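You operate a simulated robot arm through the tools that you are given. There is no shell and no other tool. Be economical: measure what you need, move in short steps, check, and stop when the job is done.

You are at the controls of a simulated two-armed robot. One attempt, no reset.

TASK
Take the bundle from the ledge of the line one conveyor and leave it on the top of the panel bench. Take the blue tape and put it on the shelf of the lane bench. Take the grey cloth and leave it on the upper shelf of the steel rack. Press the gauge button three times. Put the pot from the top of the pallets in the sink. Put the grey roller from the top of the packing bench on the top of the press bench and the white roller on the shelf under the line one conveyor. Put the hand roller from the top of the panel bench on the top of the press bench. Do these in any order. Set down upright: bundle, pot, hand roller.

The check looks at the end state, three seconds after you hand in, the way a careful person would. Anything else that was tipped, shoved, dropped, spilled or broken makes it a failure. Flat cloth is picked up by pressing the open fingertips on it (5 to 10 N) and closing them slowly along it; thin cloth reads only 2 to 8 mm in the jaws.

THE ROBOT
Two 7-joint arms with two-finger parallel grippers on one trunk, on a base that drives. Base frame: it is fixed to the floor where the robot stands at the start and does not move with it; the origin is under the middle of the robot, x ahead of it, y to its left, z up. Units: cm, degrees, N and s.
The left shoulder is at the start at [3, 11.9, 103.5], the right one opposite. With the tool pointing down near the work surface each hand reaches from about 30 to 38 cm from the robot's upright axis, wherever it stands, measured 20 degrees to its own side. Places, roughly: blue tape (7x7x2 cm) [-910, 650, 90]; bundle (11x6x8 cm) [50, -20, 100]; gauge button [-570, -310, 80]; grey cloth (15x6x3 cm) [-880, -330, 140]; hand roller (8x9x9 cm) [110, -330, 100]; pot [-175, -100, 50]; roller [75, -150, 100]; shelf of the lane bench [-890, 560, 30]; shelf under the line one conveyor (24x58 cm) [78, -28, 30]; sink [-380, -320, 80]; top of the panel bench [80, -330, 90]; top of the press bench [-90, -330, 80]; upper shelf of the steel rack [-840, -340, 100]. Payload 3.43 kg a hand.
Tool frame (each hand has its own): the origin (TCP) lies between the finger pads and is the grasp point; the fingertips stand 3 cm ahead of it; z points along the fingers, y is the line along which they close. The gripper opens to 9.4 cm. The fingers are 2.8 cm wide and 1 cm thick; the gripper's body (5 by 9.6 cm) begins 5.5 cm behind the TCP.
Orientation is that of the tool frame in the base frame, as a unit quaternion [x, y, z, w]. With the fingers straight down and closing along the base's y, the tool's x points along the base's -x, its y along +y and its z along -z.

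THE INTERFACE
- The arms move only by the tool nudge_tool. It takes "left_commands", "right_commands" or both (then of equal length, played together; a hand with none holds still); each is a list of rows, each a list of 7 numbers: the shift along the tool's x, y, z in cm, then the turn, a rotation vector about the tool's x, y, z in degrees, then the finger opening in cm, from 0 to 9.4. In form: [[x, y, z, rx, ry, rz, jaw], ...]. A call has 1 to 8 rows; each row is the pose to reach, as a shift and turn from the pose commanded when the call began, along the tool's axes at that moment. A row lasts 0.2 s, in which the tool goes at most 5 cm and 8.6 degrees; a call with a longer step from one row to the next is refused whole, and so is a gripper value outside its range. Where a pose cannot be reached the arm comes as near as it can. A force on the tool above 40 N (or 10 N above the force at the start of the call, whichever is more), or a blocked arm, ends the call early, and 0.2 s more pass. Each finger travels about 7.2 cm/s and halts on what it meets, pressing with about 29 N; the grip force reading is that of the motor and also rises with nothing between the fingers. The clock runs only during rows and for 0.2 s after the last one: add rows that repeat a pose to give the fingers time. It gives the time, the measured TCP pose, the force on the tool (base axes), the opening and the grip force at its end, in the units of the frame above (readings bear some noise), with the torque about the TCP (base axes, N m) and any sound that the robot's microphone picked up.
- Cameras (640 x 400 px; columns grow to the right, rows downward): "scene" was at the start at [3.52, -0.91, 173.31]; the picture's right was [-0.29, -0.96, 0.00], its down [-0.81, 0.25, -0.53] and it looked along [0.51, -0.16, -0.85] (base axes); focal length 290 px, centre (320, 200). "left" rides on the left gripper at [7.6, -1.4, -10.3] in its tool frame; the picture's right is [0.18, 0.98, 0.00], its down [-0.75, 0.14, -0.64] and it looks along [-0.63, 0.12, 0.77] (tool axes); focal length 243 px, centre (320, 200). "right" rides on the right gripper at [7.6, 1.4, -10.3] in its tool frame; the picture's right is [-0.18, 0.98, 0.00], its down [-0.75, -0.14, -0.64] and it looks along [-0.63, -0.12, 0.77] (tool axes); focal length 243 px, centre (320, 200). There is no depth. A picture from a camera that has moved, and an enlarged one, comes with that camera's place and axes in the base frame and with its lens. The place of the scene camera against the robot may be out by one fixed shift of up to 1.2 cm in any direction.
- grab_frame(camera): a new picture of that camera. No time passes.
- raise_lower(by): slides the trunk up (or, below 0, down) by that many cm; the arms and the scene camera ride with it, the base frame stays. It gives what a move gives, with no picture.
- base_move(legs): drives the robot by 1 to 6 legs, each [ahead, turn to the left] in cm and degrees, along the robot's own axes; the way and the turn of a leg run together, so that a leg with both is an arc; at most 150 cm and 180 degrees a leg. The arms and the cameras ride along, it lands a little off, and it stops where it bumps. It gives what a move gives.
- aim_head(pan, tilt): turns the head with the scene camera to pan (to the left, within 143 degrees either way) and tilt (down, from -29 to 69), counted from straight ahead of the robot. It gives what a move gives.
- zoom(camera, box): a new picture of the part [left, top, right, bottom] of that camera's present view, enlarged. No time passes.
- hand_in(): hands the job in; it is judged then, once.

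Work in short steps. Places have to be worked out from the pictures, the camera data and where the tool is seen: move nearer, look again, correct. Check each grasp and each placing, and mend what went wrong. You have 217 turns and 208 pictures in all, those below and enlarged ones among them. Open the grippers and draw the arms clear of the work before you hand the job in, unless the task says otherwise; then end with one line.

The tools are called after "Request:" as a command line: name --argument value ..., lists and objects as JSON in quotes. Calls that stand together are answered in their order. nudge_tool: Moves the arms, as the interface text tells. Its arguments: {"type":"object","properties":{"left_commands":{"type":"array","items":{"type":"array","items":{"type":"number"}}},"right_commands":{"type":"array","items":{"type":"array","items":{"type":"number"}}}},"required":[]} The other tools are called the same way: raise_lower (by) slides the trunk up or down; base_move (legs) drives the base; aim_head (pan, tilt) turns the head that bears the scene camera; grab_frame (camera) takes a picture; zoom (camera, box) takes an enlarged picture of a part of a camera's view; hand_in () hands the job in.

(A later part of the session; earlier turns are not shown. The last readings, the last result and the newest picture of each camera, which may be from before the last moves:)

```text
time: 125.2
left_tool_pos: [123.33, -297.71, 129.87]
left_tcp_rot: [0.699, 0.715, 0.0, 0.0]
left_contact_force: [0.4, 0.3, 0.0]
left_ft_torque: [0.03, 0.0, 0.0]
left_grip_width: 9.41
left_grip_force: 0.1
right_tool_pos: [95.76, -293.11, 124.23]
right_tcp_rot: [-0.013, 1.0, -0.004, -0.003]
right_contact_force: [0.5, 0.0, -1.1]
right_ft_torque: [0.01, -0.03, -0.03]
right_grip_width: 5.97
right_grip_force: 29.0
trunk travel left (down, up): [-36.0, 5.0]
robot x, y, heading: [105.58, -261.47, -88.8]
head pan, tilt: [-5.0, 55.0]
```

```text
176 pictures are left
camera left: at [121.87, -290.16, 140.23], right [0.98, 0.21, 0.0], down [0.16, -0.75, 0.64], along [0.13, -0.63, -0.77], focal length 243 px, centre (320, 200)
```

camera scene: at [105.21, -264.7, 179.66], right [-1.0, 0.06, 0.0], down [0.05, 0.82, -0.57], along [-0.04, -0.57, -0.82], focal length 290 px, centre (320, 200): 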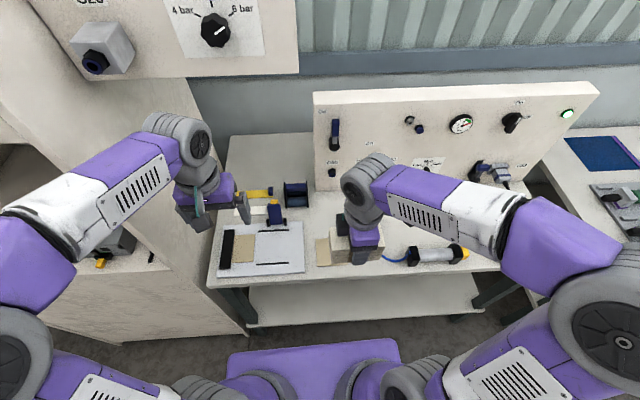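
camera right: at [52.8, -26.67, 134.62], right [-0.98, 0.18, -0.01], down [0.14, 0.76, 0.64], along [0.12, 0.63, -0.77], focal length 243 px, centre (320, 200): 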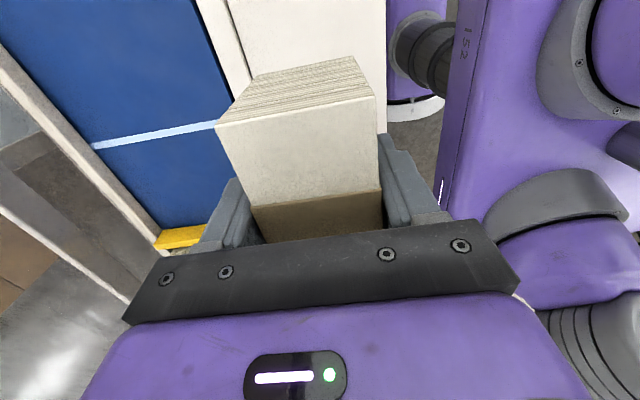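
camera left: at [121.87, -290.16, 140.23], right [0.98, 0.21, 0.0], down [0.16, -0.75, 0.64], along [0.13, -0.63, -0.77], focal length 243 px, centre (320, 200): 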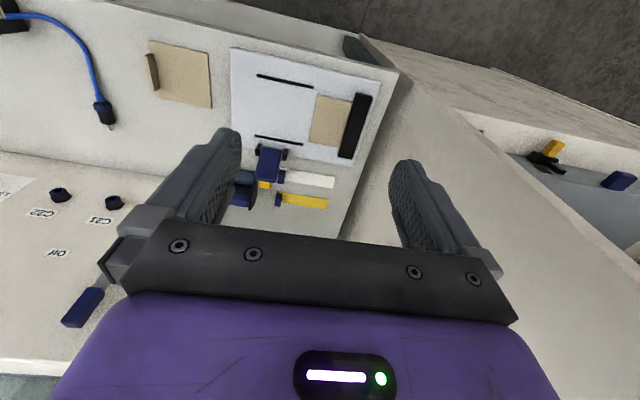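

I move the right hand 24 cm outward over the free patch, staying high, to see how far it reaches.

Request:
nudge_tool --right_commands '[[0, -4, 0, 0, 0, 0, 4], [0, -8, 0, 0, 0, 0, 4], [0, -12, 0, 0, 0, 0, 4], [0, -16, 0, 0, 0, 0, 4], [0, -20, 1, 0, 0, 0, 4], [0, -23.5, 3, 0, 0, 0, 4], [0, -23.5, 3, 0, 0, 0, 4]]'

Request:
grab_frame --camera "scene"

Request:
grab_frame --camera "right"

```text
time: 126.8
left_tool_pos: [123.42, -297.48, 130.03]
left_tcp_rot: [0.699, 0.715, 0.0, 0.0]
left_contact_force: [0.5, 0.4, 0.3]
left_ft_torque: [-0.03, 0.0, -0.01]
left_grip_width: 9.39
left_grip_force: 0.0
right_tool_pos: [96.26, -316.54, 121.58]
right_tcp_rot: [-0.013, 1.0, -0.003, -0.004]
right_contact_force: [0.5, -0.9, -1.4]
right_ft_torque: [0.01, -0.02, 0.0]
right_grip_width: 5.98
right_grip_force: 29.1
trunk travel left (down, up): [-36.0, 5.0]
robot x, y, heading: [105.82, -261.59, -88.8]
head pan, tilt: [-5.0, 55.0]
```

```text
175 pictures are left
camera scene: at [105.19, -264.42, 179.67], right [-1.0, 0.06, 0.0], down [0.05, 0.82, -0.57], along [-0.04, -0.57, -0.82], focal length 290 px, centre (320, 200)
```

scene: 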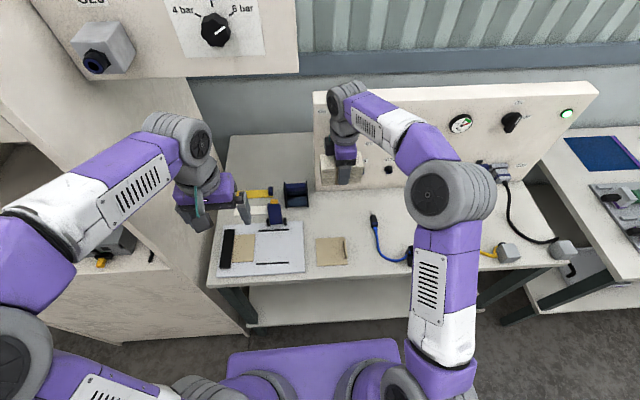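

```text
174 pictures are left
camera right: at [88.7, -315.15, 131.87], right [0.16, 0.99, -0.01], down [0.76, -0.12, 0.64], along [0.63, -0.11, -0.77], focal length 243 px, centre (320, 200)
```

right: 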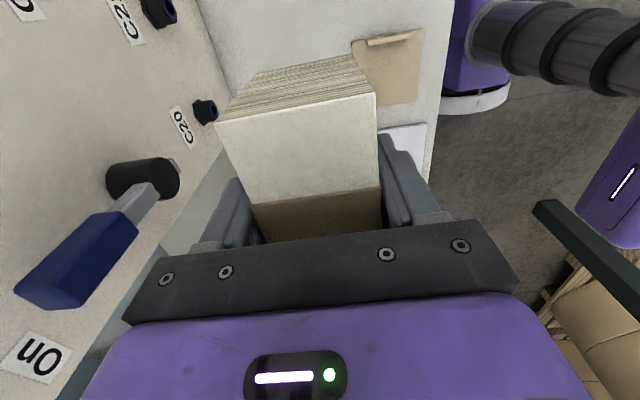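

The arm reaches. I go down over the patch to TCP z≈98 and look before the final slow approach.

Request:
nudge_tool --right_commands '[[0.5, 1, 4, 0, 0, 0, 4], [1, 1.5, 8, 0, 0, 0, 4], [1, 1.5, 12, 0, 0, 0, 4], [1, 1.5, 16, 0, 0, 0, 4], [1, 1.5, 20, 0, 0, 0, 4], [1, 1.5, 22.5, 0, 0, 0, 4], [1, 1.5, 22.5, 0, 0, 0, 4]]'

Request:
zoom --camera "scene" --box '[240, 130, 440, 290]'

Request:
grab_frame --camera "right"

```text
time: 128.4
left_tool_pos: [123.45, -297.64, 129.99]
left_tcp_rot: [0.699, 0.715, 0.0, 0.0]
left_contact_force: [0.5, 0.9, 0.1]
left_ft_torque: [-0.01, 0.01, 0.04]
left_grip_width: 9.39
left_grip_force: 0.1
right_tool_pos: [95.14, -315.18, 98.83]
right_tcp_rot: [-0.013, 1.0, -0.004, -0.003]
right_contact_force: [0.3, 0.8, -1.1]
right_ft_torque: [0.01, -0.04, 0.01]
right_grip_width: 6.01
right_grip_force: 28.7
trunk travel left (down, up): [-36.0, 5.0]
robot x, y, heading: [106.1, -261.48, -88.6]
head pan, tilt: [-5.0, 55.0]
```

```text
2.50 times, centred on (340, 210) of scene
camera zoom: at [105.21, -264.56, 179.67], right [-1.0, 0.06, 0.0], down [0.05, 0.82, -0.57], along [-0.04, -0.57, -0.82], focal length 724 px, centre (270, 175)
```

zoom: 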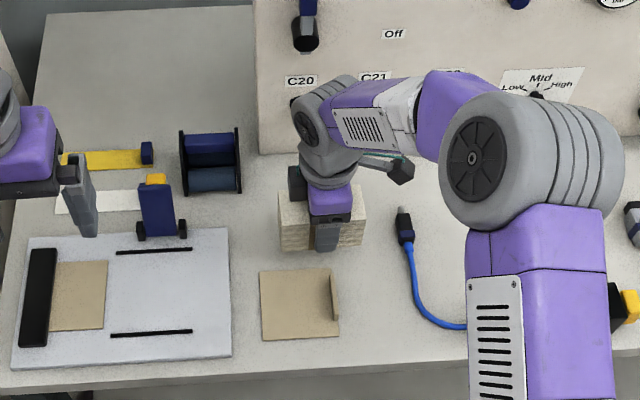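

```text
172 pictures are left
camera right: at [87.74, -313.83, 109.23], right [0.16, 0.99, -0.01], down [0.76, -0.12, 0.64], along [0.63, -0.11, -0.77], focal length 243 px, centre (320, 200)
```

right: 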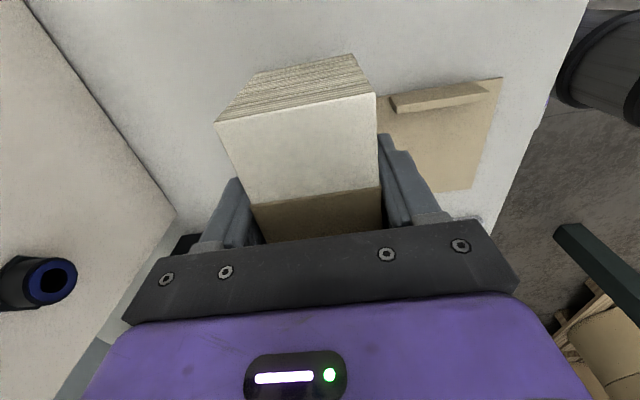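

Position is free all round. Slow descent until contact.

Request:
nudge_tool --right_commands '[[0, 0, 1, 0, 0, 0, 4], [0, 0, 1.7, 0, 0, 0, 4], [0, 0, 2.4, 0, 0, 0, 4], [0, 0, 3, 0, 0, 0, 4], [0, 0, 3.5, 0, 0, 0, 4], [0, 0, 4, 0, 0, 0, 4], [0, 0, 4.5, 0, 0, 0, 4]]'

```text
time: 130.0
left_tool_pos: [123.48, -297.63, 129.98]
left_tcp_rot: [0.699, 0.715, 0.0, 0.0]
left_contact_force: [0.4, -0.8, -0.1]
left_ft_torque: [0.03, 0.02, 0.02]
left_grip_width: 9.4
left_grip_force: 0.0
right_tool_pos: [95.14, -315.16, 94.49]
right_tcp_rot: [-0.013, 1.0, -0.004, -0.002]
right_contact_force: [-0.3, 0.3, 1.3]
right_ft_torque: [0.08, -0.1, 0.03]
right_grip_width: 6.0
right_grip_force: 28.7
trunk travel left (down, up): [-36.0, 5.0]
robot x, y, heading: [105.53, -261.87, -88.6]
head pan, tilt: [-5.0, 55.0]
```

Force hints at first contact; continue in finer steps.

Request:
nudge_tool --right_commands '[[0, 0, 0.3, 0, 0, 0, 4], [0, 0, 0.6, 0, 0, 0, 4], [0, 0, 0.6, 0, 0, 0, 4]]'

```text
time: 130.8
left_tool_pos: [123.57, -297.49, 130.09]
left_tcp_rot: [0.699, 0.715, -0.001, 0.001]
left_contact_force: [-0.4, -0.8, -0.6]
left_ft_torque: [-0.03, -0.01, -0.01]
left_grip_width: 9.39
left_grip_force: 0.0
right_tool_pos: [95.13, -315.27, 94.14]
right_tcp_rot: [-0.012, 1.0, -0.007, -0.003]
right_contact_force: [-0.8, -2.3, 32.0]
right_ft_torque: [0.78, 0.05, 0.03]
right_grip_width: 6.04
right_grip_force: 29.0
trunk travel left (down, up): [-36.0, 5.0]
robot x, y, heading: [105.76, -261.72, -88.7]
head pan, tilt: [-5.0, 55.0]
```

On the bench (32 N). I ease off 0.4 cm, open, and rise straight up.

Request:
nudge_tool --right_commands '[[0, 0, -0.4, 0, 0, 0, 4], [0, 0, -0.4, 0, 0, 0, 6.5], [0, 0, -0.4, 0, 0, 0, 8], [0, 0, -0.4, 0, 0, 0, 8.5], [0, 0, -4, 0, 0, 0, 8.5], [0, 0, -9, 0, 0, 0, 8.5], [0, 0, -14, 0, 0, 0, 8.5], [0, 0, -18, 0, 0, 0, 8.5]]'

Request:
zoom --camera "scene" --box '[200, 130, 400, 290]'

Request:
grab_frame --camera "right"

```text
time: 132.6
left_tool_pos: [123.53, -297.57, 129.89]
left_tcp_rot: [0.699, 0.715, -0.001, 0.001]
left_contact_force: [0.1, 1.2, 0.1]
left_ft_torque: [0.01, 0.0, 0.0]
left_grip_width: 9.36
left_grip_force: 0.1
right_tool_pos: [95.21, -314.8, 111.97]
right_tcp_rot: [-0.014, 1.0, -0.003, -0.003]
right_contact_force: [-0.4, 0.5, -1.3]
right_ft_torque: [0.01, -0.04, 0.02]
right_grip_width: 8.51
right_grip_force: 0.1
trunk travel left (down, up): [-36.0, 5.0]
robot x, y, heading: [105.71, -261.54, -88.8]
head pan, tilt: [-5.0, 55.0]
```

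```text
2.50 times, centred on (300, 210) of scene
camera zoom: at [105.23, -264.49, 179.67], right [-1.0, 0.06, 0.0], down [0.05, 0.82, -0.57], along [-0.04, -0.57, -0.82], focal length 724 px, centre (370, 175)
```

zoom: 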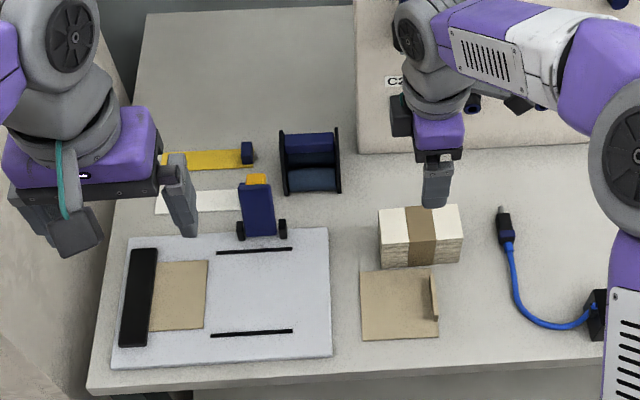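

```text
170 pictures are left
camera right: at [87.81, -313.54, 122.36], right [0.16, 0.99, -0.01], down [0.76, -0.12, 0.64], along [0.63, -0.11, -0.77], focal length 243 px, centre (320, 200)
```

right: 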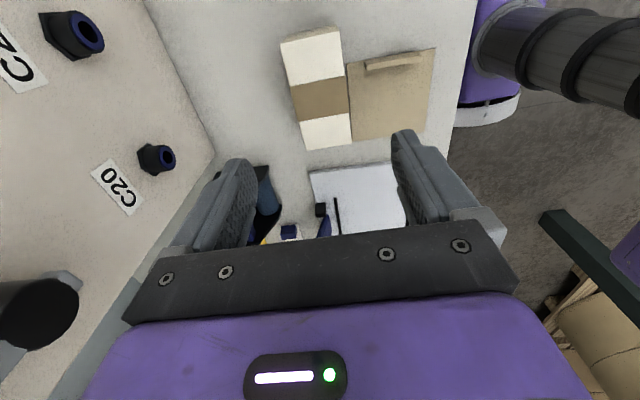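

The bundle stands upright on the bench. Next the hand roller at about (110,-326): I bring the right hand above it for a closer view.

Request:
nudge_tool --right_commands '[[-3, -1, -1, 0, 0, 0, 8.5], [-7, -3, -2, 0, 0, 0, 8.5], [-11, -5, -2, 0, 0, 0, 8.5], [-14.4, -8, -2, 0, 0, 0, 8.5], [-14.4, -8, -2, 0, 0, 0, 8.5]]'

Request:
grab_frame --camera "right"

Request:
zoom --camera "scene" --box '[220, 130, 380, 260]'

Request:
grab_frame --camera "left"

```text
time: 133.8
left_tool_pos: [123.33, -297.61, 129.94]
left_tcp_rot: [0.699, 0.715, 0.001, 0.0]
left_contact_force: [-0.1, 0.3, 0.8]
left_ft_torque: [-0.03, -0.06, -0.01]
left_grip_width: 9.42
left_grip_force: 0.1
right_tool_pos: [109.53, -322.4, 113.8]
right_tcp_rot: [-0.013, 1.0, -0.004, -0.002]
right_contact_force: [0.0, 0.1, -0.3]
right_ft_torque: [0.0, -0.03, 0.01]
right_grip_width: 8.47
right_grip_force: 0.0
trunk travel left (down, up): [-36.0, 5.0]
robot x, y, heading: [105.73, -261.62, -88.7]
head pan, tilt: [-5.0, 55.0]
```

```text
169 pictures are left
camera right: at [102.06, -321.0, 124.18], right [0.16, 0.99, -0.01], down [0.76, -0.12, 0.64], along [0.63, -0.11, -0.77], focal length 243 px, centre (320, 200)
```

right: 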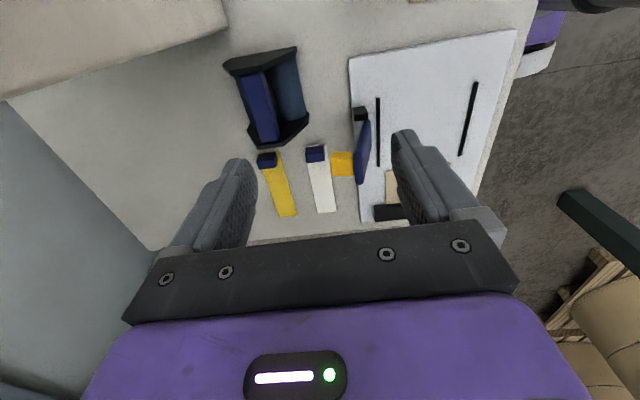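

```text
3.08 times, centred on (300, 195) of scene
camera zoom: at [105.01, -264.44, 179.67], right [-1.0, 0.06, 0.0], down [0.05, 0.82, -0.57], along [-0.04, -0.57, -0.82], focal length 892 px, centre (382, 215)
```

zoom: 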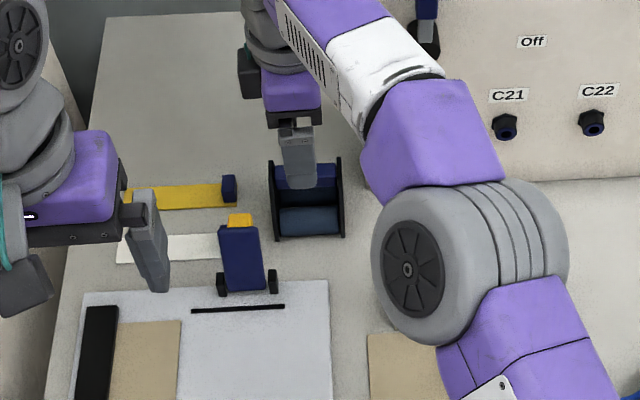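

```text
167 pictures are left
camera left: at [121.71, -289.96, 140.3], right [0.98, 0.21, 0.0], down [0.16, -0.75, 0.64], along [0.13, -0.63, -0.77], focal length 243 px, centre (320, 200)
```

left: 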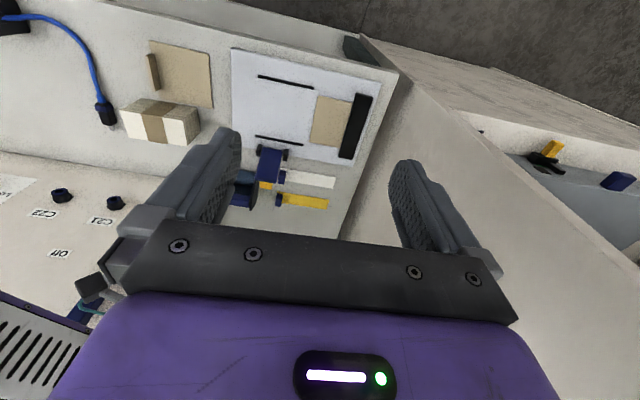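

Handle bar centre is near (109.8,-329,98). I move over it with 7 cm opening and descend partly.

Request:
nudge_tool --right_commands '[[-0.2, -3, 2, 0, 0, 0, 7], [-0.2, -6.2, 5, 0, 0, 0, 7], [-0.2, -6.2, 8.5, 0, 0, 0, 7], [-0.2, -6.2, 8.5, 0, 0, 0, 7]]'

Request:
grab_frame --camera "right"

Request:
zoom --camera "scene" --box '[220, 130, 380, 260]'

```text
time: 134.8
left_tool_pos: [123.4, -297.62, 129.97]
left_tcp_rot: [0.699, 0.715, 0.0, 0.0]
left_contact_force: [0.9, 0.1, -1.0]
left_ft_torque: [0.03, 0.02, -0.03]
left_grip_width: 9.41
left_grip_force: 0.1
right_tool_pos: [108.25, -323.83, 106.46]
right_tcp_rot: [-0.012, 1.0, -0.004, -0.003]
right_contact_force: [-0.1, 0.4, -0.2]
right_ft_torque: [0.0, 0.0, 0.04]
right_grip_width: 6.98
right_grip_force: 0.0
right hand out of reach, approached as far as the arm can: row 1, 2, 3, 4
trunk travel left (down, up): [-36.0, 5.0]
robot x, y, heading: [105.94, -261.52, -88.7]
head pan, tilt: [-5.0, 55.0]
```

```text
166 pictures are left
camera right: at [100.91, -322.51, 116.86], right [0.16, 0.99, -0.01], down [0.76, -0.12, 0.64], along [0.63, -0.11, -0.77], focal length 243 px, centre (320, 200)
```

right: 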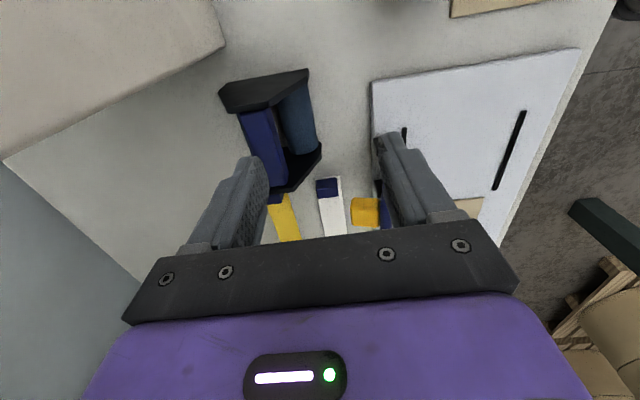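

```text
3.08 times, centred on (300, 195) of scene
camera zoom: at [105.16, -264.58, 179.66], right [-1.0, 0.06, 0.0], down [0.05, 0.82, -0.57], along [-0.04, -0.57, -0.82], focal length 892 px, centre (382, 215)
```

zoom: 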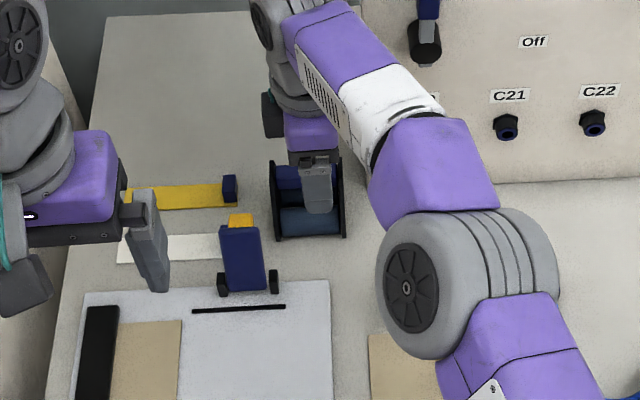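

Just out of reach; the base can go about 5 cm nearer to the bench. I drive 5 cm ahead.

Request:
base_move --legs '[[5, 0]]'

Request:
grab_frame --camera "right"

```text
time: 135.8
left_tool_pos: [123.42, -302.79, 129.96]
left_tcp_rot: [0.699, 0.715, 0.001, -0.001]
left_contact_force: [-0.1, 0.7, -0.5]
left_ft_torque: [0.04, -0.01, -0.02]
left_grip_width: 9.4
left_grip_force: 0.0
right_tool_pos: [108.49, -328.77, 106.45]
right_tcp_rot: [0.002, 1.0, 0.004, -0.004]
right_contact_force: [-0.5, -0.6, -0.3]
right_ft_torque: [0.0, -0.01, 0.02]
right_grip_width: 7.0
right_grip_force: 0.1
trunk travel left (down, up): [-36.0, 5.0]
robot x, y, heading: [105.91, -266.18, -88.7]
head pan, tilt: [-5.0, 55.0]
stopped in leg 1: the force on the tool passed its limit at 81 N (the readings are from after the stop); the commanded pose is now the measured one
```

```text
164 pictures are left
camera right: at [101.04, -327.22, 116.85], right [0.19, 0.98, 0.01], down [0.76, -0.15, 0.63], along [0.62, -0.11, -0.77], focal length 243 px, centre (320, 200)
```

right: 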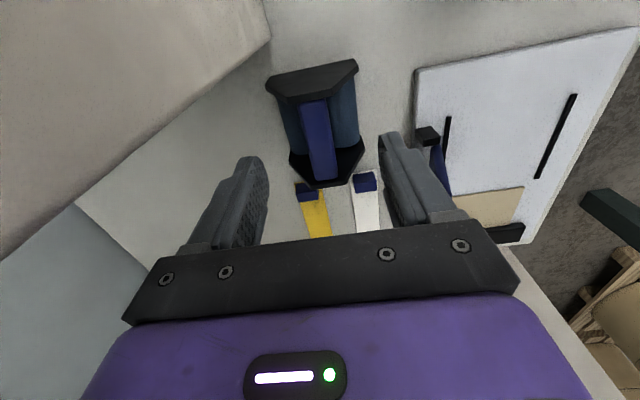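

Something on the hand touched the panel. I ease the hand off and check the panel.

Request:
nudge_tool --right_commands '[[0, 1.2, 0, 0, 0, 0, 7], [-1, 1.5, -2, 0, 0, 0, 7], [-1, 1.5, -2, 0, 0, 0, 7]]'

Request:
grab_frame --camera "scene"

Request:
zoom --camera "scene" --box '[220, 90, 380, 220]'

```text
time: 136.6
left_tool_pos: [123.66, -302.68, 129.92]
left_tcp_rot: [0.699, 0.715, 0.001, 0.0]
left_contact_force: [-0.4, 1.0, 0.1]
left_ft_torque: [-0.02, -0.04, -0.01]
left_grip_width: 9.4
left_grip_force: 0.0
right_tool_pos: [109.56, -327.03, 108.51]
right_tcp_rot: [0.003, 1.0, 0.004, -0.004]
right_contact_force: [0.1, 0.7, 0.9]
right_ft_torque: [0.02, -0.03, 0.02]
right_grip_width: 6.99
right_grip_force: 0.1
trunk travel left (down, up): [-36.0, 5.0]
robot x, y, heading: [105.78, -266.6, -89.0]
head pan, tilt: [-5.0, 55.0]
```

```text
163 pictures are left
camera scene: at [105.27, -269.63, 179.66], right [-1.0, 0.07, 0.0], down [0.05, 0.82, -0.57], along [-0.04, -0.57, -0.82], focal length 290 px, centre (320, 200)
```

scene: 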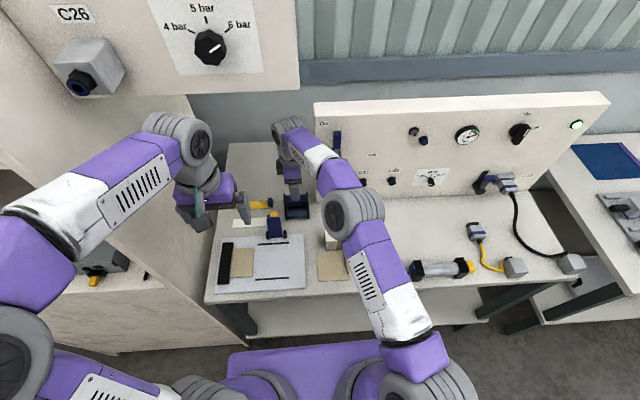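

```text
3.08 times, centred on (300, 155) of scene
camera zoom: at [105.27, -269.63, 179.66], right [-1.0, 0.07, 0.0], down [0.05, 0.82, -0.57], along [-0.04, -0.57, -0.82], focal length 892 px, centre (382, 338)
```

zoom: 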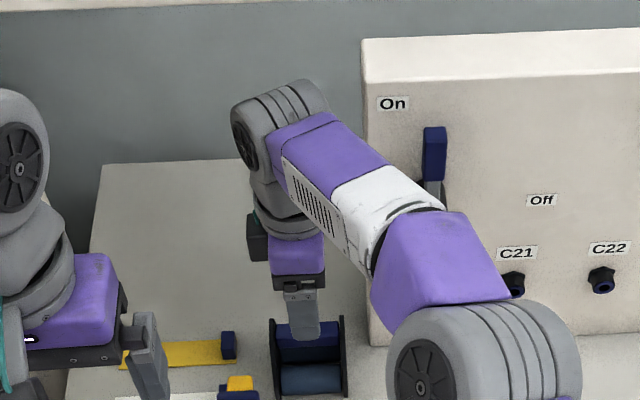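

The right forearm comes close to the panel's lever (still "On"). The left arm can approach from the free side instead, so I withdraw the right hand and turn the left one 90°.

Request:
nudge_tool --right_commands '[[0, 3, -3, 0, 0, 0, 8], [0, 7, -6, 0, 0, 0, 8], [2, 11, -9, 0, 0, 0, 8], [5, 15, -12, 0, 0, 0, 8], [9, 19, -14, 0, 0, 0, 8], [13, 23, -14, 0, 0, 0, 8], [16, 26, -14, 0, 0, 0, 8], [18, 28, -14, 0, 0, 0, 8]]'

Request:
nudge_tool --left_commands '[[0, 0, 0, 0, 0, 8.5, 9.4], [0, 0, 0, 0, 0, 17, 9], [0, 0, 0, 0, 0, 25.5, 8], [0, 0, 0, 0, 0, 34, 7], [0, 0, 0, 0, 0, 42.5, 7], [0, 0, 0, 0, 0, 51, 7], [0, 0, 0, 0, 0, 59.5, 7], [0, 0, 0, 0, 0, 68, 7]]'

Request:
nudge_tool --left_commands '[[0, 0, 0, 0, 0, 7.5, 7], [0, 0, 0, 0, 0, 15, 7], [0, 0, 0, 0, 0, 21, 7], [0, 0, 0, 0, 0, 21, 7]]'

Request:
grab_frame --camera "scene"

```text
refused: row 3 steps farther than a row can; nothing moved
```

```text
time: 138.4
left_tool_pos: [123.57, -302.64, 130.1]
left_tcp_rot: [0.98, 0.2, 0.001, 0.0]
left_contact_force: [0.2, 0.5, 0.5]
left_ft_torque: [-0.01, 0.02, 0.02]
left_grip_width: 6.98
left_grip_force: 0.0
right_tool_pos: [109.65, -327.03, 108.4]
right_tcp_rot: [0.002, 1.0, 0.004, -0.004]
right_contact_force: [-0.3, -0.1, 0.6]
right_ft_torque: [-0.01, -0.03, -0.02]
right_grip_width: 6.99
right_grip_force: 0.2
trunk travel left (down, up): [-36.0, 5.0]
robot x, y, heading: [105.67, -266.48, -88.9]
head pan, tilt: [-5.0, 55.0]
```

```text
time: 139.4
left_tool_pos: [123.63, -302.85, 129.87]
left_tcp_rot: [1.0, 0.021, 0.001, -0.001]
left_contact_force: [0.2, -1.1, 0.1]
left_ft_torque: [-0.01, 0.02, -0.03]
left_grip_width: 7.0
left_grip_force: 0.0
right_tool_pos: [109.61, -326.97, 108.54]
right_tcp_rot: [0.002, 1.0, 0.005, -0.005]
right_contact_force: [0.5, -0.2, -1.0]
right_ft_torque: [0.02, 0.02, 0.03]
right_grip_width: 7.0
right_grip_force: 0.1
trunk travel left (down, up): [-36.0, 5.0]
robot x, y, heading: [105.97, -266.7, -88.7]
head pan, tilt: [-5.0, 55.0]
```

```text
161 pictures are left
camera scene: at [105.33, -269.6, 179.66], right [-1.0, 0.07, 0.0], down [0.05, 0.82, -0.57], along [-0.04, -0.57, -0.82], focal length 290 px, centre (320, 200)
```

scene: 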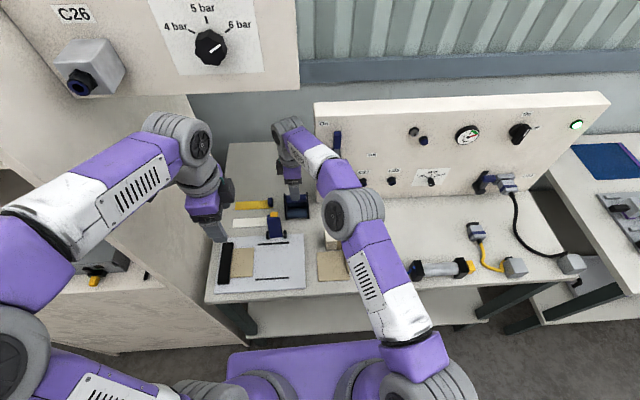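

The right retraction was refused for step size; I resend it smaller.

Request:
nudge_tool --right_commands '[[0, 3, -2, 0, 0, 0, 7], [0, 6.5, -4, 0, 0, 0, 7], [1, 10.5, -6, 0, 0, 0, 7], [3, 14, -8, 0, 0, 0, 7], [5.5, 17, -10, 0, 0, 0, 7], [8.5, 20, -11, 0, 0, 0, 7], [11.5, 23, -12, 0, 0, 0, 7], [15, 26, -12, 0, 0, 0, 7]]'

Request:
nudge_tool --left_commands '[[-2, 4, 1, 0, 0, 0, 7], [-4, 8, 2, 0, 0, 0, 7], [-6, 12, 4, 0, 0, 0, 7], [-9, 16, 6, 0, 0, 0, 7], [-12, 19, 9, 0, 0, 0, 7], [-14, 22, 12, 0, 0, 0, 7], [-14, 24, 15, 0, 0, 0, 7], [-14, 24, 17, 0, 0, 0, 7]]'

Request:
grab_frame --camera "left"

Request:
zoom --camera "scene" --box '[200, 90, 400, 290]'

```text
time: 141.2
left_tool_pos: [123.48, -302.67, 129.87]
left_tcp_rot: [1.0, 0.02, 0.001, 0.0]
left_contact_force: [0.6, -0.2, 0.6]
left_ft_torque: [0.01, -0.01, -0.01]
left_grip_width: 7.0
left_grip_force: 0.0
right_tool_pos: [94.59, -300.81, 120.98]
right_tcp_rot: [0.002, 1.0, 0.004, -0.004]
right_contact_force: [0.3, 0.7, -0.1]
right_ft_torque: [0.0, 0.01, -0.01]
right_grip_width: 7.02
right_grip_force: 0.1
trunk travel left (down, up): [-36.0, 5.0]
robot x, y, heading: [106.33, -266.57, -89.0]
head pan, tilt: [-5.0, 55.0]
```

```text
refused: row 4 steps farther than a row can; nothing moved
```

```text
160 pictures are left
camera left: at [131.0, -300.88, 140.26], right [0.22, -0.97, 0.0], down [-0.75, -0.17, 0.64], along [-0.62, -0.14, -0.77], focal length 243 px, centre (320, 200)
```

left: 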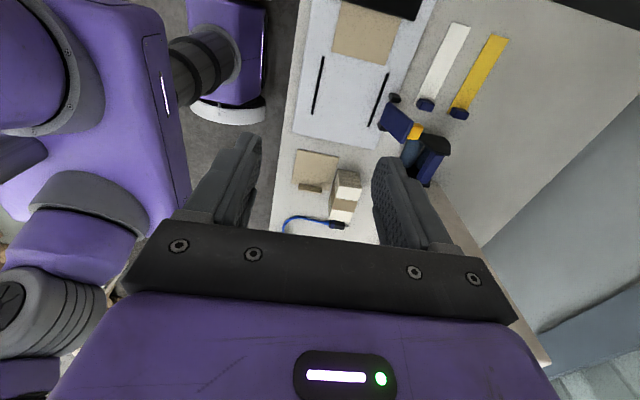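

```text
2.00 times, centred on (300, 190) of scene
camera zoom: at [105.19, -269.42, 179.67], right [-1.0, 0.07, 0.0], down [0.05, 0.82, -0.57], along [-0.04, -0.57, -0.82], focal length 580 px, centre (360, 220)
```

zoom: 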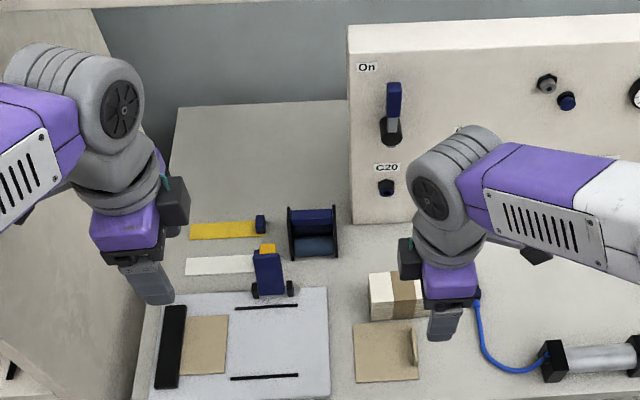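

Moving the left hand above the hand roller along a straight line.

Request:
nudge_tool --left_commands '[[-1.75, 3.24, 2, 0, 0, 0, 7], [-3.5, 6.48, 4, 0, 0, 0, 7], [-5.25, 9.7, 6, 0, 0, 0, 7], [-7, 12.95, 8, 0, 0, 0, 7], [-8.75, 16.2, 10, 0, 0, 0, 7], [-10.5, 19.4, 12, 0, 0, 0, 7], [-12.2, 22.7, 14, 0, 0, 0, 7], [-13.9, 25.8, 16, 0, 0, 0, 7]]'

Request:
grab_frame --camera "left"

Request:
zoom --camera "scene" --box '[200, 90, 400, 290]'

```text
time: 143.0
left_tool_pos: [110.54, -329.1, 113.79]
left_tcp_rot: [1.0, 0.019, 0.001, -0.001]
left_contact_force: [0.3, -0.6, 0.0]
left_ft_torque: [0.01, -0.01, -0.02]
left_grip_width: 7.0
left_grip_force: 0.0
right_tool_pos: [94.74, -301.11, 120.8]
right_tcp_rot: [0.003, 1.0, 0.005, -0.004]
right_contact_force: [0.1, -0.4, -0.7]
right_ft_torque: [0.02, 0.0, 0.01]
right_grip_width: 6.99
right_grip_force: 0.0
trunk travel left (down, up): [-36.0, 5.0]
robot x, y, heading: [106.07, -266.44, -88.9]
head pan, tilt: [-5.0, 55.0]
```

```text
158 pictures are left
camera left: at [118.1, -327.31, 124.04], right [0.22, -0.97, 0.0], down [-0.75, -0.17, 0.64], along [-0.62, -0.14, -0.77], focal length 243 px, centre (320, 200)
```

left: 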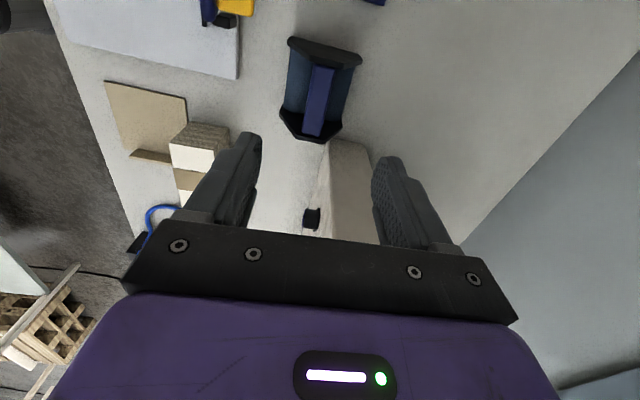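

```text
2.00 times, centred on (300, 190) of scene
camera zoom: at [105.18, -269.82, 179.65], right [-1.0, 0.07, 0.0], down [0.05, 0.82, -0.57], along [-0.04, -0.57, -0.82], focal length 580 px, centre (360, 220)
```

zoom: 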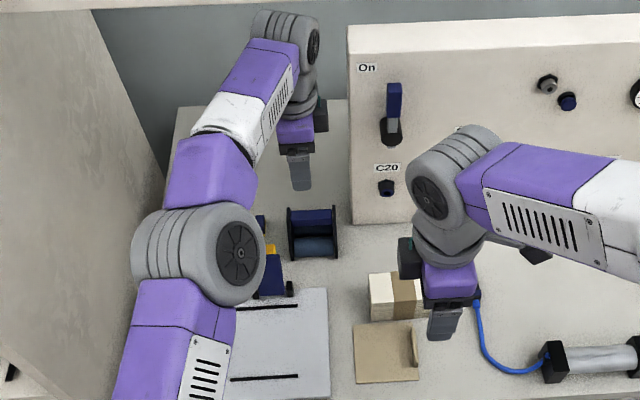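

The bar is centred between the fingers, at (110.4,-329). I narrow to 5 cm and descend onto it.

Request:
nudge_tool --left_commands '[[0, 0, 3, 0, 0, 0, 5.5], [0, 0, 7, 0, 0, 0, 5.2], [0, 0, 10, 0, 0, 0, 5.2], [0, 0, 12, 0, 0, 0, 5.2], [0, 0, 13.5, 0, 0, 0, 5.2], [0, 0, 14.7, 0, 0, 0, 5.2], [0, 0, 14.7, 0, 0, 0, 5.2]]'

Request:
grab_frame --camera "left"

```text
time: 144.6
left_tool_pos: [110.64, -328.81, 99.15]
left_tcp_rot: [1.0, 0.02, 0.0, 0.0]
left_contact_force: [0.1, 0.0, -0.4]
left_ft_torque: [0.03, 0.02, -0.04]
left_grip_width: 5.19
left_grip_force: 0.1
right_tool_pos: [94.84, -300.98, 120.94]
right_tcp_rot: [0.003, 1.0, 0.004, -0.004]
right_contact_force: [0.2, 0.0, 0.3]
right_ft_torque: [0.04, 0.02, -0.01]
right_grip_width: 7.03
right_grip_force: 0.1
trunk travel left (down, up): [-36.0, 5.0]
robot x, y, heading: [105.78, -266.38, -88.5]
head pan, tilt: [-5.0, 55.0]
```

```text
156 pictures are left
camera left: at [118.22, -327.09, 109.43], right [0.22, -0.97, 0.0], down [-0.75, -0.17, 0.64], along [-0.63, -0.14, -0.77], focal length 243 px, centre (320, 200)
```

left: 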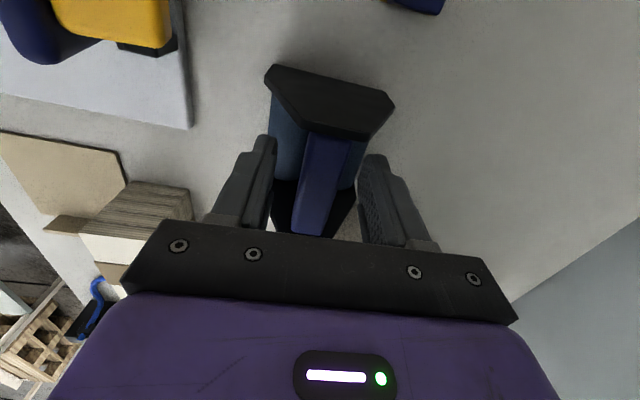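

Bar lies between the fingers. Close, and lift gently.

Request:
nudge_tool --left_commands '[[0, 0, 0, 0, 0, 0, 4], [0, 0, 0, 0, 0, 0, 3], [0, 0, 0, 0, 0, 0, 2], [0, 0, 0, 0, 0, 0, 1], [0, 0, 0, 0, 0, 0, 1]]'

Request:
nudge_tool --left_commands '[[0, 0, -2, 0, 0, 0, 1], [0, 0, -5, 0, 0, 0, 1], [0, 0, -8, 0, 0, 0, 1], [0, 0, -8, 0, 0, 0, 1]]'

Request:
grab_frame --camera "left"

```text
time: 145.8
left_tool_pos: [110.66, -328.9, 99.24]
left_tcp_rot: [1.0, 0.02, 0.0, 0.001]
left_contact_force: [0.4, -0.2, 7.4]
left_ft_torque: [0.05, -0.03, -0.31]
left_grip_width: 2.16
left_grip_force: 29.1
right_tool_pos: [94.81, -300.92, 120.99]
right_tcp_rot: [0.003, 1.0, 0.004, -0.004]
right_contact_force: [0.0, 0.7, 0.2]
right_ft_torque: [0.01, -0.04, -0.01]
right_grip_width: 7.02
right_grip_force: 0.0
trunk travel left (down, up): [-36.0, 5.0]
robot x, y, heading: [106.13, -266.62, -88.5]
head pan, tilt: [-5.0, 55.0]
```

```text
time: 146.8
left_tool_pos: [110.64, -328.85, 107.27]
left_tcp_rot: [1.0, 0.019, 0.0, -0.001]
left_contact_force: [0.7, -0.7, -4.5]
left_ft_torque: [0.02, -0.01, 0.0]
left_grip_width: 2.17
left_grip_force: 28.7
right_tool_pos: [94.81, -300.96, 120.98]
right_tcp_rot: [0.003, 1.0, 0.005, -0.004]
right_contact_force: [0.3, -0.3, -0.4]
right_ft_torque: [-0.03, -0.01, -0.03]
right_grip_width: 7.01
right_grip_force: 0.1
trunk travel left (down, up): [-36.0, 5.0]
robot x, y, heading: [106.1, -266.28, -88.9]
head pan, tilt: [-5.0, 55.0]
```

```text
155 pictures are left
camera left: at [118.13, -327.19, 117.52], right [0.22, -0.97, 0.0], down [-0.75, -0.17, 0.64], along [-0.63, -0.14, -0.77], focal length 243 px, centre (320, 200)
```

left: 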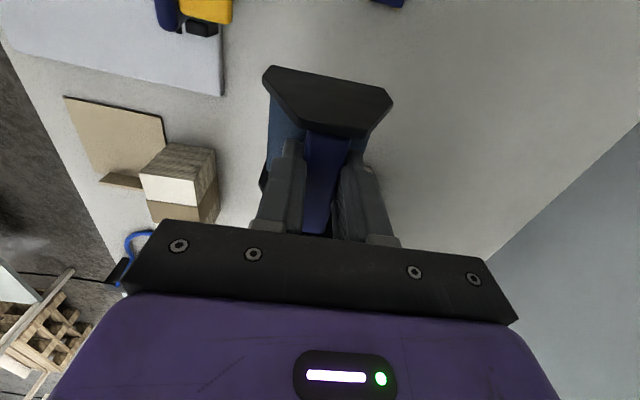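

Held by the handle. I withdraw the left hand along the same line, then back away.

Request:
nudge_tool --left_commands '[[0, 0, -4, 0, 0, 0, 1], [0, 0, -8, 0, 0, 0, 1], [1.6, -4, -10, 0, 0, 0, 1], [3.2, -8, -12, 0, 0, 0, 1], [4.8, -12, -14, 0, 0, 0, 1], [6.4, -16, -16, 0, 0, 0, 1], [8, -20, -18, 0, 0, 0, 1], [9.6, -24, -18, 0, 0, 0, 1]]'

Request:
grab_frame --camera "scene"

```text
time: 148.6
left_tool_pos: [119.44, -304.63, 125.29]
left_tcp_rot: [1.0, 0.02, 0.0, 0.001]
left_contact_force: [-0.6, 0.3, -3.7]
left_ft_torque: [-0.01, -0.01, -0.01]
left_grip_width: 2.19
left_grip_force: 29.1
right_tool_pos: [94.95, -300.63, 120.97]
right_tcp_rot: [0.002, 1.0, 0.003, -0.005]
right_contact_force: [-0.7, 0.3, -0.7]
right_ft_torque: [0.01, 0.03, 0.0]
right_grip_width: 7.01
right_grip_force: 0.1
trunk travel left (down, up): [-36.0, 5.0]
robot x, y, heading: [106.06, -266.76, -88.8]
head pan, tilt: [-5.0, 55.0]
```

```text
154 pictures are left
camera scene: at [105.43, -269.38, 179.67], right [-1.0, 0.07, 0.0], down [0.05, 0.82, -0.57], along [-0.04, -0.57, -0.82], focal length 290 px, centre (320, 200)
```

scene: 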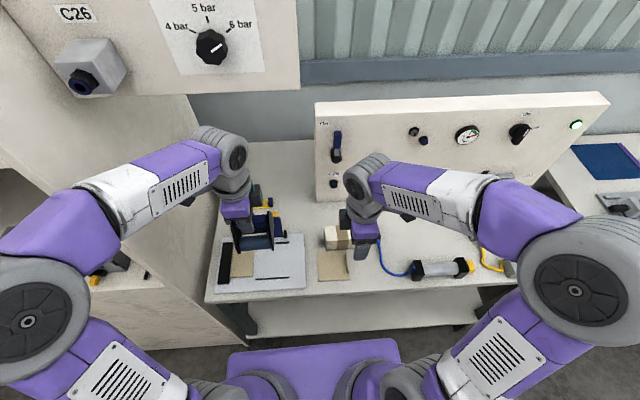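

Upright and held. I back off, turn north and look at the packing bench's east end.

Request:
base_move --legs '[[-22, 0], [0, 90], [25, 0], [0, 75]]'

Request:
aim_head --pan 25 --tilt 25

Request:
grab_frame --camera "scene"

```text
time: 158.9
left_tool_pos: [125.35, -203.23, 125.33]
left_tcp_rot: [0.086, 0.996, -0.001, 0.0]
left_contact_force: [0.0, -0.4, -4.6]
left_ft_torque: [0.0, 0.09, -0.01]
left_grip_width: 2.18
left_grip_force: 29.2
right_tool_pos: [148.53, -212.29, 120.91]
right_tcp_rot: [0.994, -0.107, 0.004, 0.004]
right_contact_force: [0.7, -0.6, 0.3]
right_ft_torque: [-0.01, -0.02, 0.0]
right_grip_width: 7.01
right_grip_force: 0.0
trunk travel left (down, up): [-36.0, 5.0]
robot x, y, heading: [130.29, -243.58, 78.9]
head pan, tilt: [-5.0, 55.0]
```

```text
time: 159.9
left_tool_pos: [125.38, -203.37, 125.34]
left_tcp_rot: [0.087, 0.996, -0.001, -0.001]
left_contact_force: [-0.4, -1.0, -4.4]
left_ft_torque: [0.0, 0.04, -0.02]
left_grip_width: 2.14
left_grip_force: 28.5
right_tool_pos: [148.53, -212.31, 120.95]
right_tcp_rot: [0.994, -0.108, 0.004, 0.005]
right_contact_force: [0.9, -0.2, -0.2]
right_ft_torque: [-0.01, 0.03, 0.0]
right_grip_width: 7.0
right_grip_force: 0.1
trunk travel left (down, up): [-36.0, 5.0]
robot x, y, heading: [130.27, -243.89, 79.1]
head pan, tilt: [25.0, 25.0]
```

```text
153 pictures are left
camera scene: at [127.53, -236.45, 184.05], right [0.97, 0.24, 0.0], down [0.1, -0.41, -0.91], along [-0.22, 0.88, -0.42], focal length 290 px, centre (320, 200)
```

scene: 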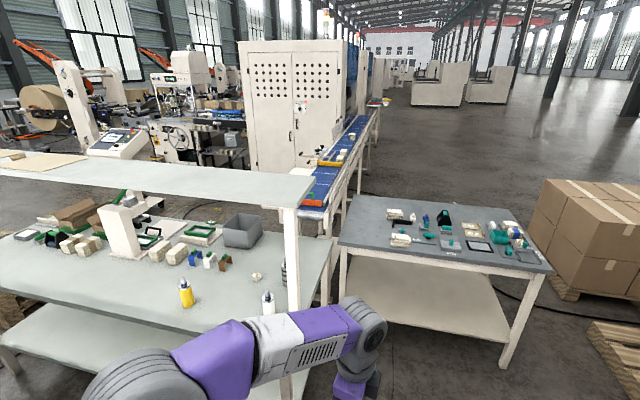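

The rollers stand under the overhead shelf (z≈135–141), so I must reach in from the east end with the tool tilted toward horizontal. I drive to a spot east of the bench and face west.

Request:
base_move --legs '[[0, 3], [98, 0], [0, 99]]'

Request:
aim_head --pan 0 --tilt 40

Request:
grab_frame --camera "scene"

Request:
zoom --camera "scene" --box '[220, 120, 420, 260]'

```text
time: 169.5
left_tool_pos: [105.97, -162.87, 125.32]
left_tcp_rot: [0.722, -0.692, 0.002, 0.0]
left_contact_force: [-0.3, 0.6, -2.9]
left_ft_torque: [-0.03, 0.0, -0.04]
left_grip_width: 2.15
left_grip_force: 29.2
right_tool_pos: [109.66, -138.44, 120.86]
right_tcp_rot: [0.707, 0.707, 0.006, 0.0]
right_contact_force: [0.2, 0.5, 0.1]
right_ft_torque: [0.01, 0.0, -0.04]
right_grip_width: 7.0
right_grip_force: 0.2
trunk travel left (down, up): [-36.0, 5.0]
robot x, y, heading: [144.27, -149.26, -178.8]
head pan, tilt: [25.0, 25.0]
```

```text
time: 170.4
left_tool_pos: [105.92, -162.92, 125.25]
left_tcp_rot: [0.721, -0.692, 0.001, 0.0]
left_contact_force: [-0.2, 0.6, -4.2]
left_ft_torque: [-0.07, 0.04, -0.01]
left_grip_width: 2.17
left_grip_force: 29.0
right_tool_pos: [109.71, -138.27, 120.88]
right_tcp_rot: [0.708, 0.706, 0.007, 0.0]
right_contact_force: [-0.9, 0.0, -0.9]
right_ft_torque: [0.02, 0.03, 0.0]
right_grip_width: 6.99
right_grip_force: 0.0
trunk travel left (down, up): [-36.0, 5.0]
robot x, y, heading: [144.29, -149.27, -178.7]
head pan, tilt: [0.0, 40.0]
```

```text
152 pictures are left
camera scene: at [138.6, -148.4, 181.73], right [-0.03, 1.0, 0.0], down [0.64, 0.02, -0.77], along [-0.77, -0.02, -0.64], focal length 290 px, centre (320, 200)
```

scene: 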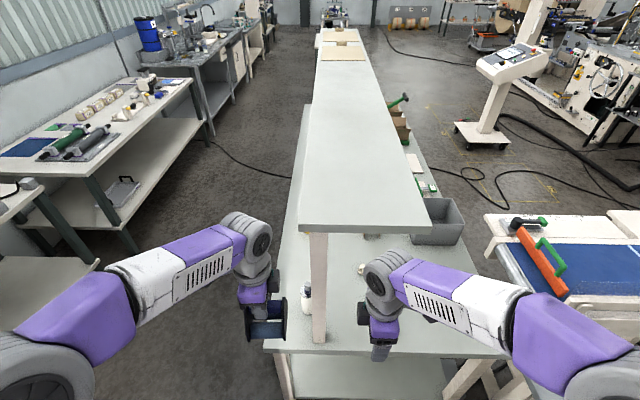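

```text
2.86 times, centred on (320, 190) of scene
camera zoom: at [138.6, -148.4, 181.73], right [-0.03, 1.0, 0.0], down [0.64, 0.02, -0.77], along [-0.77, -0.02, -0.64], focal length 828 px, centre (320, 229)
```

zoom: 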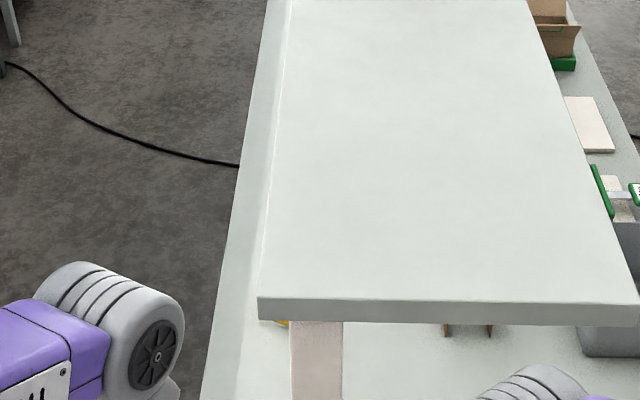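

The striped grey roller sits behind my right wrist at about (87,-134), clear of the post; the white one is behind the post and best taken from the aisle side. I re-turn the right hand so it closes along y, and move the left hand outward.

Request:
nudge_tool --left_commands '[[2, 0, 0, 0, 0, 0, 1], [4, 0, 0, 0, 0, 0, 1], [6, 0, 0, 0, 0, 0, 1], [8, 0, 0, 0, 0, 0, 1], [10, 0, 0, 0, 0, 0, 1], [10, 0, 0, 0, 0, 0, 1], [10, 0, 0, 0, 0, 0, 1], [10, 0, 0, 0, 0, 0, 1]]' --right_commands '[[0, 0, 0, 0, 0, 8.5, 9], [0, 0, 0, 0, 0, 17, 9], [0, 0, 0, 0, 0, 25.5, 9], [0, 0, 0, 0, 0, 34, 9], [0, 0, 0, 0, 0, 42.5, 9], [0, 0, 0, 0, 0, 51, 9], [0, 0, 0, 0, 0, 59.5, 9], [0, 0, 0, 0, 0, 68, 9]]'

Request:
nudge_tool --right_commands '[[0, 0, 0, 0, 0, 7.5, 9], [0, 0, 0, 0, 0, 15, 9], [0, 0, 0, 0, 0, 22, 9], [0, 0, 0, 0, 0, 22, 9]]'

Request:
nudge_tool --right_commands '[[0, 0, 2, 0, -8, 0, 9], [0, 0, 5, 0, -16, 0, 9], [0, 0, 8, 0, -24, 0, 9], [0, 0, 11, 0, -32, 0, 9], [0, 0, 14, 0, -40, 0, 9], [0, 0, 16, 0, -48, 0, 9], [0, 0, 18, 0, -55, 0, 9], [0, 0, 18, 0, -60, 0, 9]]'

Request:
grab_frame --camera "scene"

Request:
grab_frame --camera "right"

```text
time: 172.2
left_tool_pos: [106.44, -172.99, 125.24]
left_tcp_rot: [0.722, -0.692, 0.001, 0.0]
left_contact_force: [-0.1, 0.3, -3.9]
left_ft_torque: [-0.03, -0.02, 0.01]
left_grip_width: 2.16
left_grip_force: 28.9
right_tool_pos: [109.76, -138.43, 120.8]
right_tcp_rot: [0.982, 0.188, 0.005, -0.003]
right_contact_force: [0.0, 0.6, -0.4]
right_ft_torque: [-0.04, 0.0, 0.02]
right_grip_width: 8.97
right_grip_force: 0.1
trunk travel left (down, up): [-36.0, 5.0]
robot x, y, heading: [144.08, -148.96, -178.7]
head pan, tilt: [0.0, 40.0]
```

```text
time: 173.2
left_tool_pos: [106.38, -172.9, 125.29]
left_tcp_rot: [0.721, -0.692, 0.001, 0.001]
left_contact_force: [-0.9, 0.3, -3.4]
left_ft_torque: [-0.01, 0.03, -0.01]
left_grip_width: 2.15
left_grip_force: 29.4
right_tool_pos: [109.66, -138.38, 120.95]
right_tcp_rot: [1.0, -0.002, 0.005, -0.004]
right_contact_force: [0.1, -0.9, -0.4]
right_ft_torque: [-0.03, -0.03, 0.02]
right_grip_width: 9.0
right_grip_force: 0.1
trunk travel left (down, up): [-36.0, 5.0]
robot x, y, heading: [144.44, -149.23, -178.5]
head pan, tilt: [0.0, 40.0]
```

```text
time: 175.0
left_tool_pos: [106.45, -172.95, 125.43]
left_tcp_rot: [0.722, -0.692, 0.002, -0.001]
left_contact_force: [-0.3, -1.1, -4.3]
left_ft_torque: [-0.04, 0.01, -0.01]
left_grip_width: 2.2
left_grip_force: 28.9
right_tool_pos: [105.36, -140.8, 99.1]
right_tcp_rot: [0.868, 0.001, -0.497, -0.003]
right_contact_force: [0.3, -0.4, 0.0]
right_ft_torque: [-0.01, 0.01, -0.02]
right_grip_width: 9.03
right_grip_force: 0.0
right hand out of reach, approached as far as the arm can: row 4, 5, 6, 7, 8
trunk travel left (down, up): [-36.0, 5.0]
robot x, y, heading: [144.06, -149.8, -178.7]
head pan, tilt: [0.0, 40.0]
```

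```text
150 pictures are left
camera scene: at [138.62, -148.4, 181.73], right [-0.02, 1.0, 0.0], down [0.64, 0.02, -0.77], along [-0.77, -0.02, -0.64], focal length 290 px, centre (320, 200)
```

scene: 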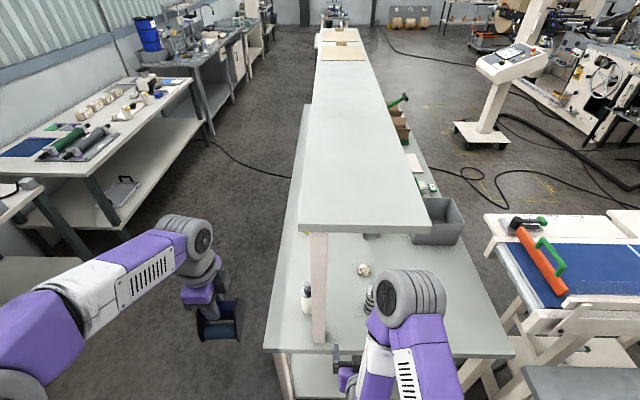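

```text
149 pictures are left
camera right: at [118.17, -142.16, 97.83], right [-0.09, -0.98, 0.15], down [0.17, 0.13, 0.98], along [-0.98, 0.12, 0.16], focal length 243 px, centre (320, 200)
```

right: 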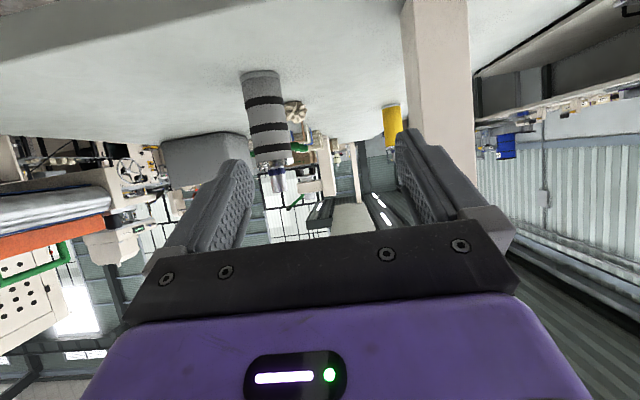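

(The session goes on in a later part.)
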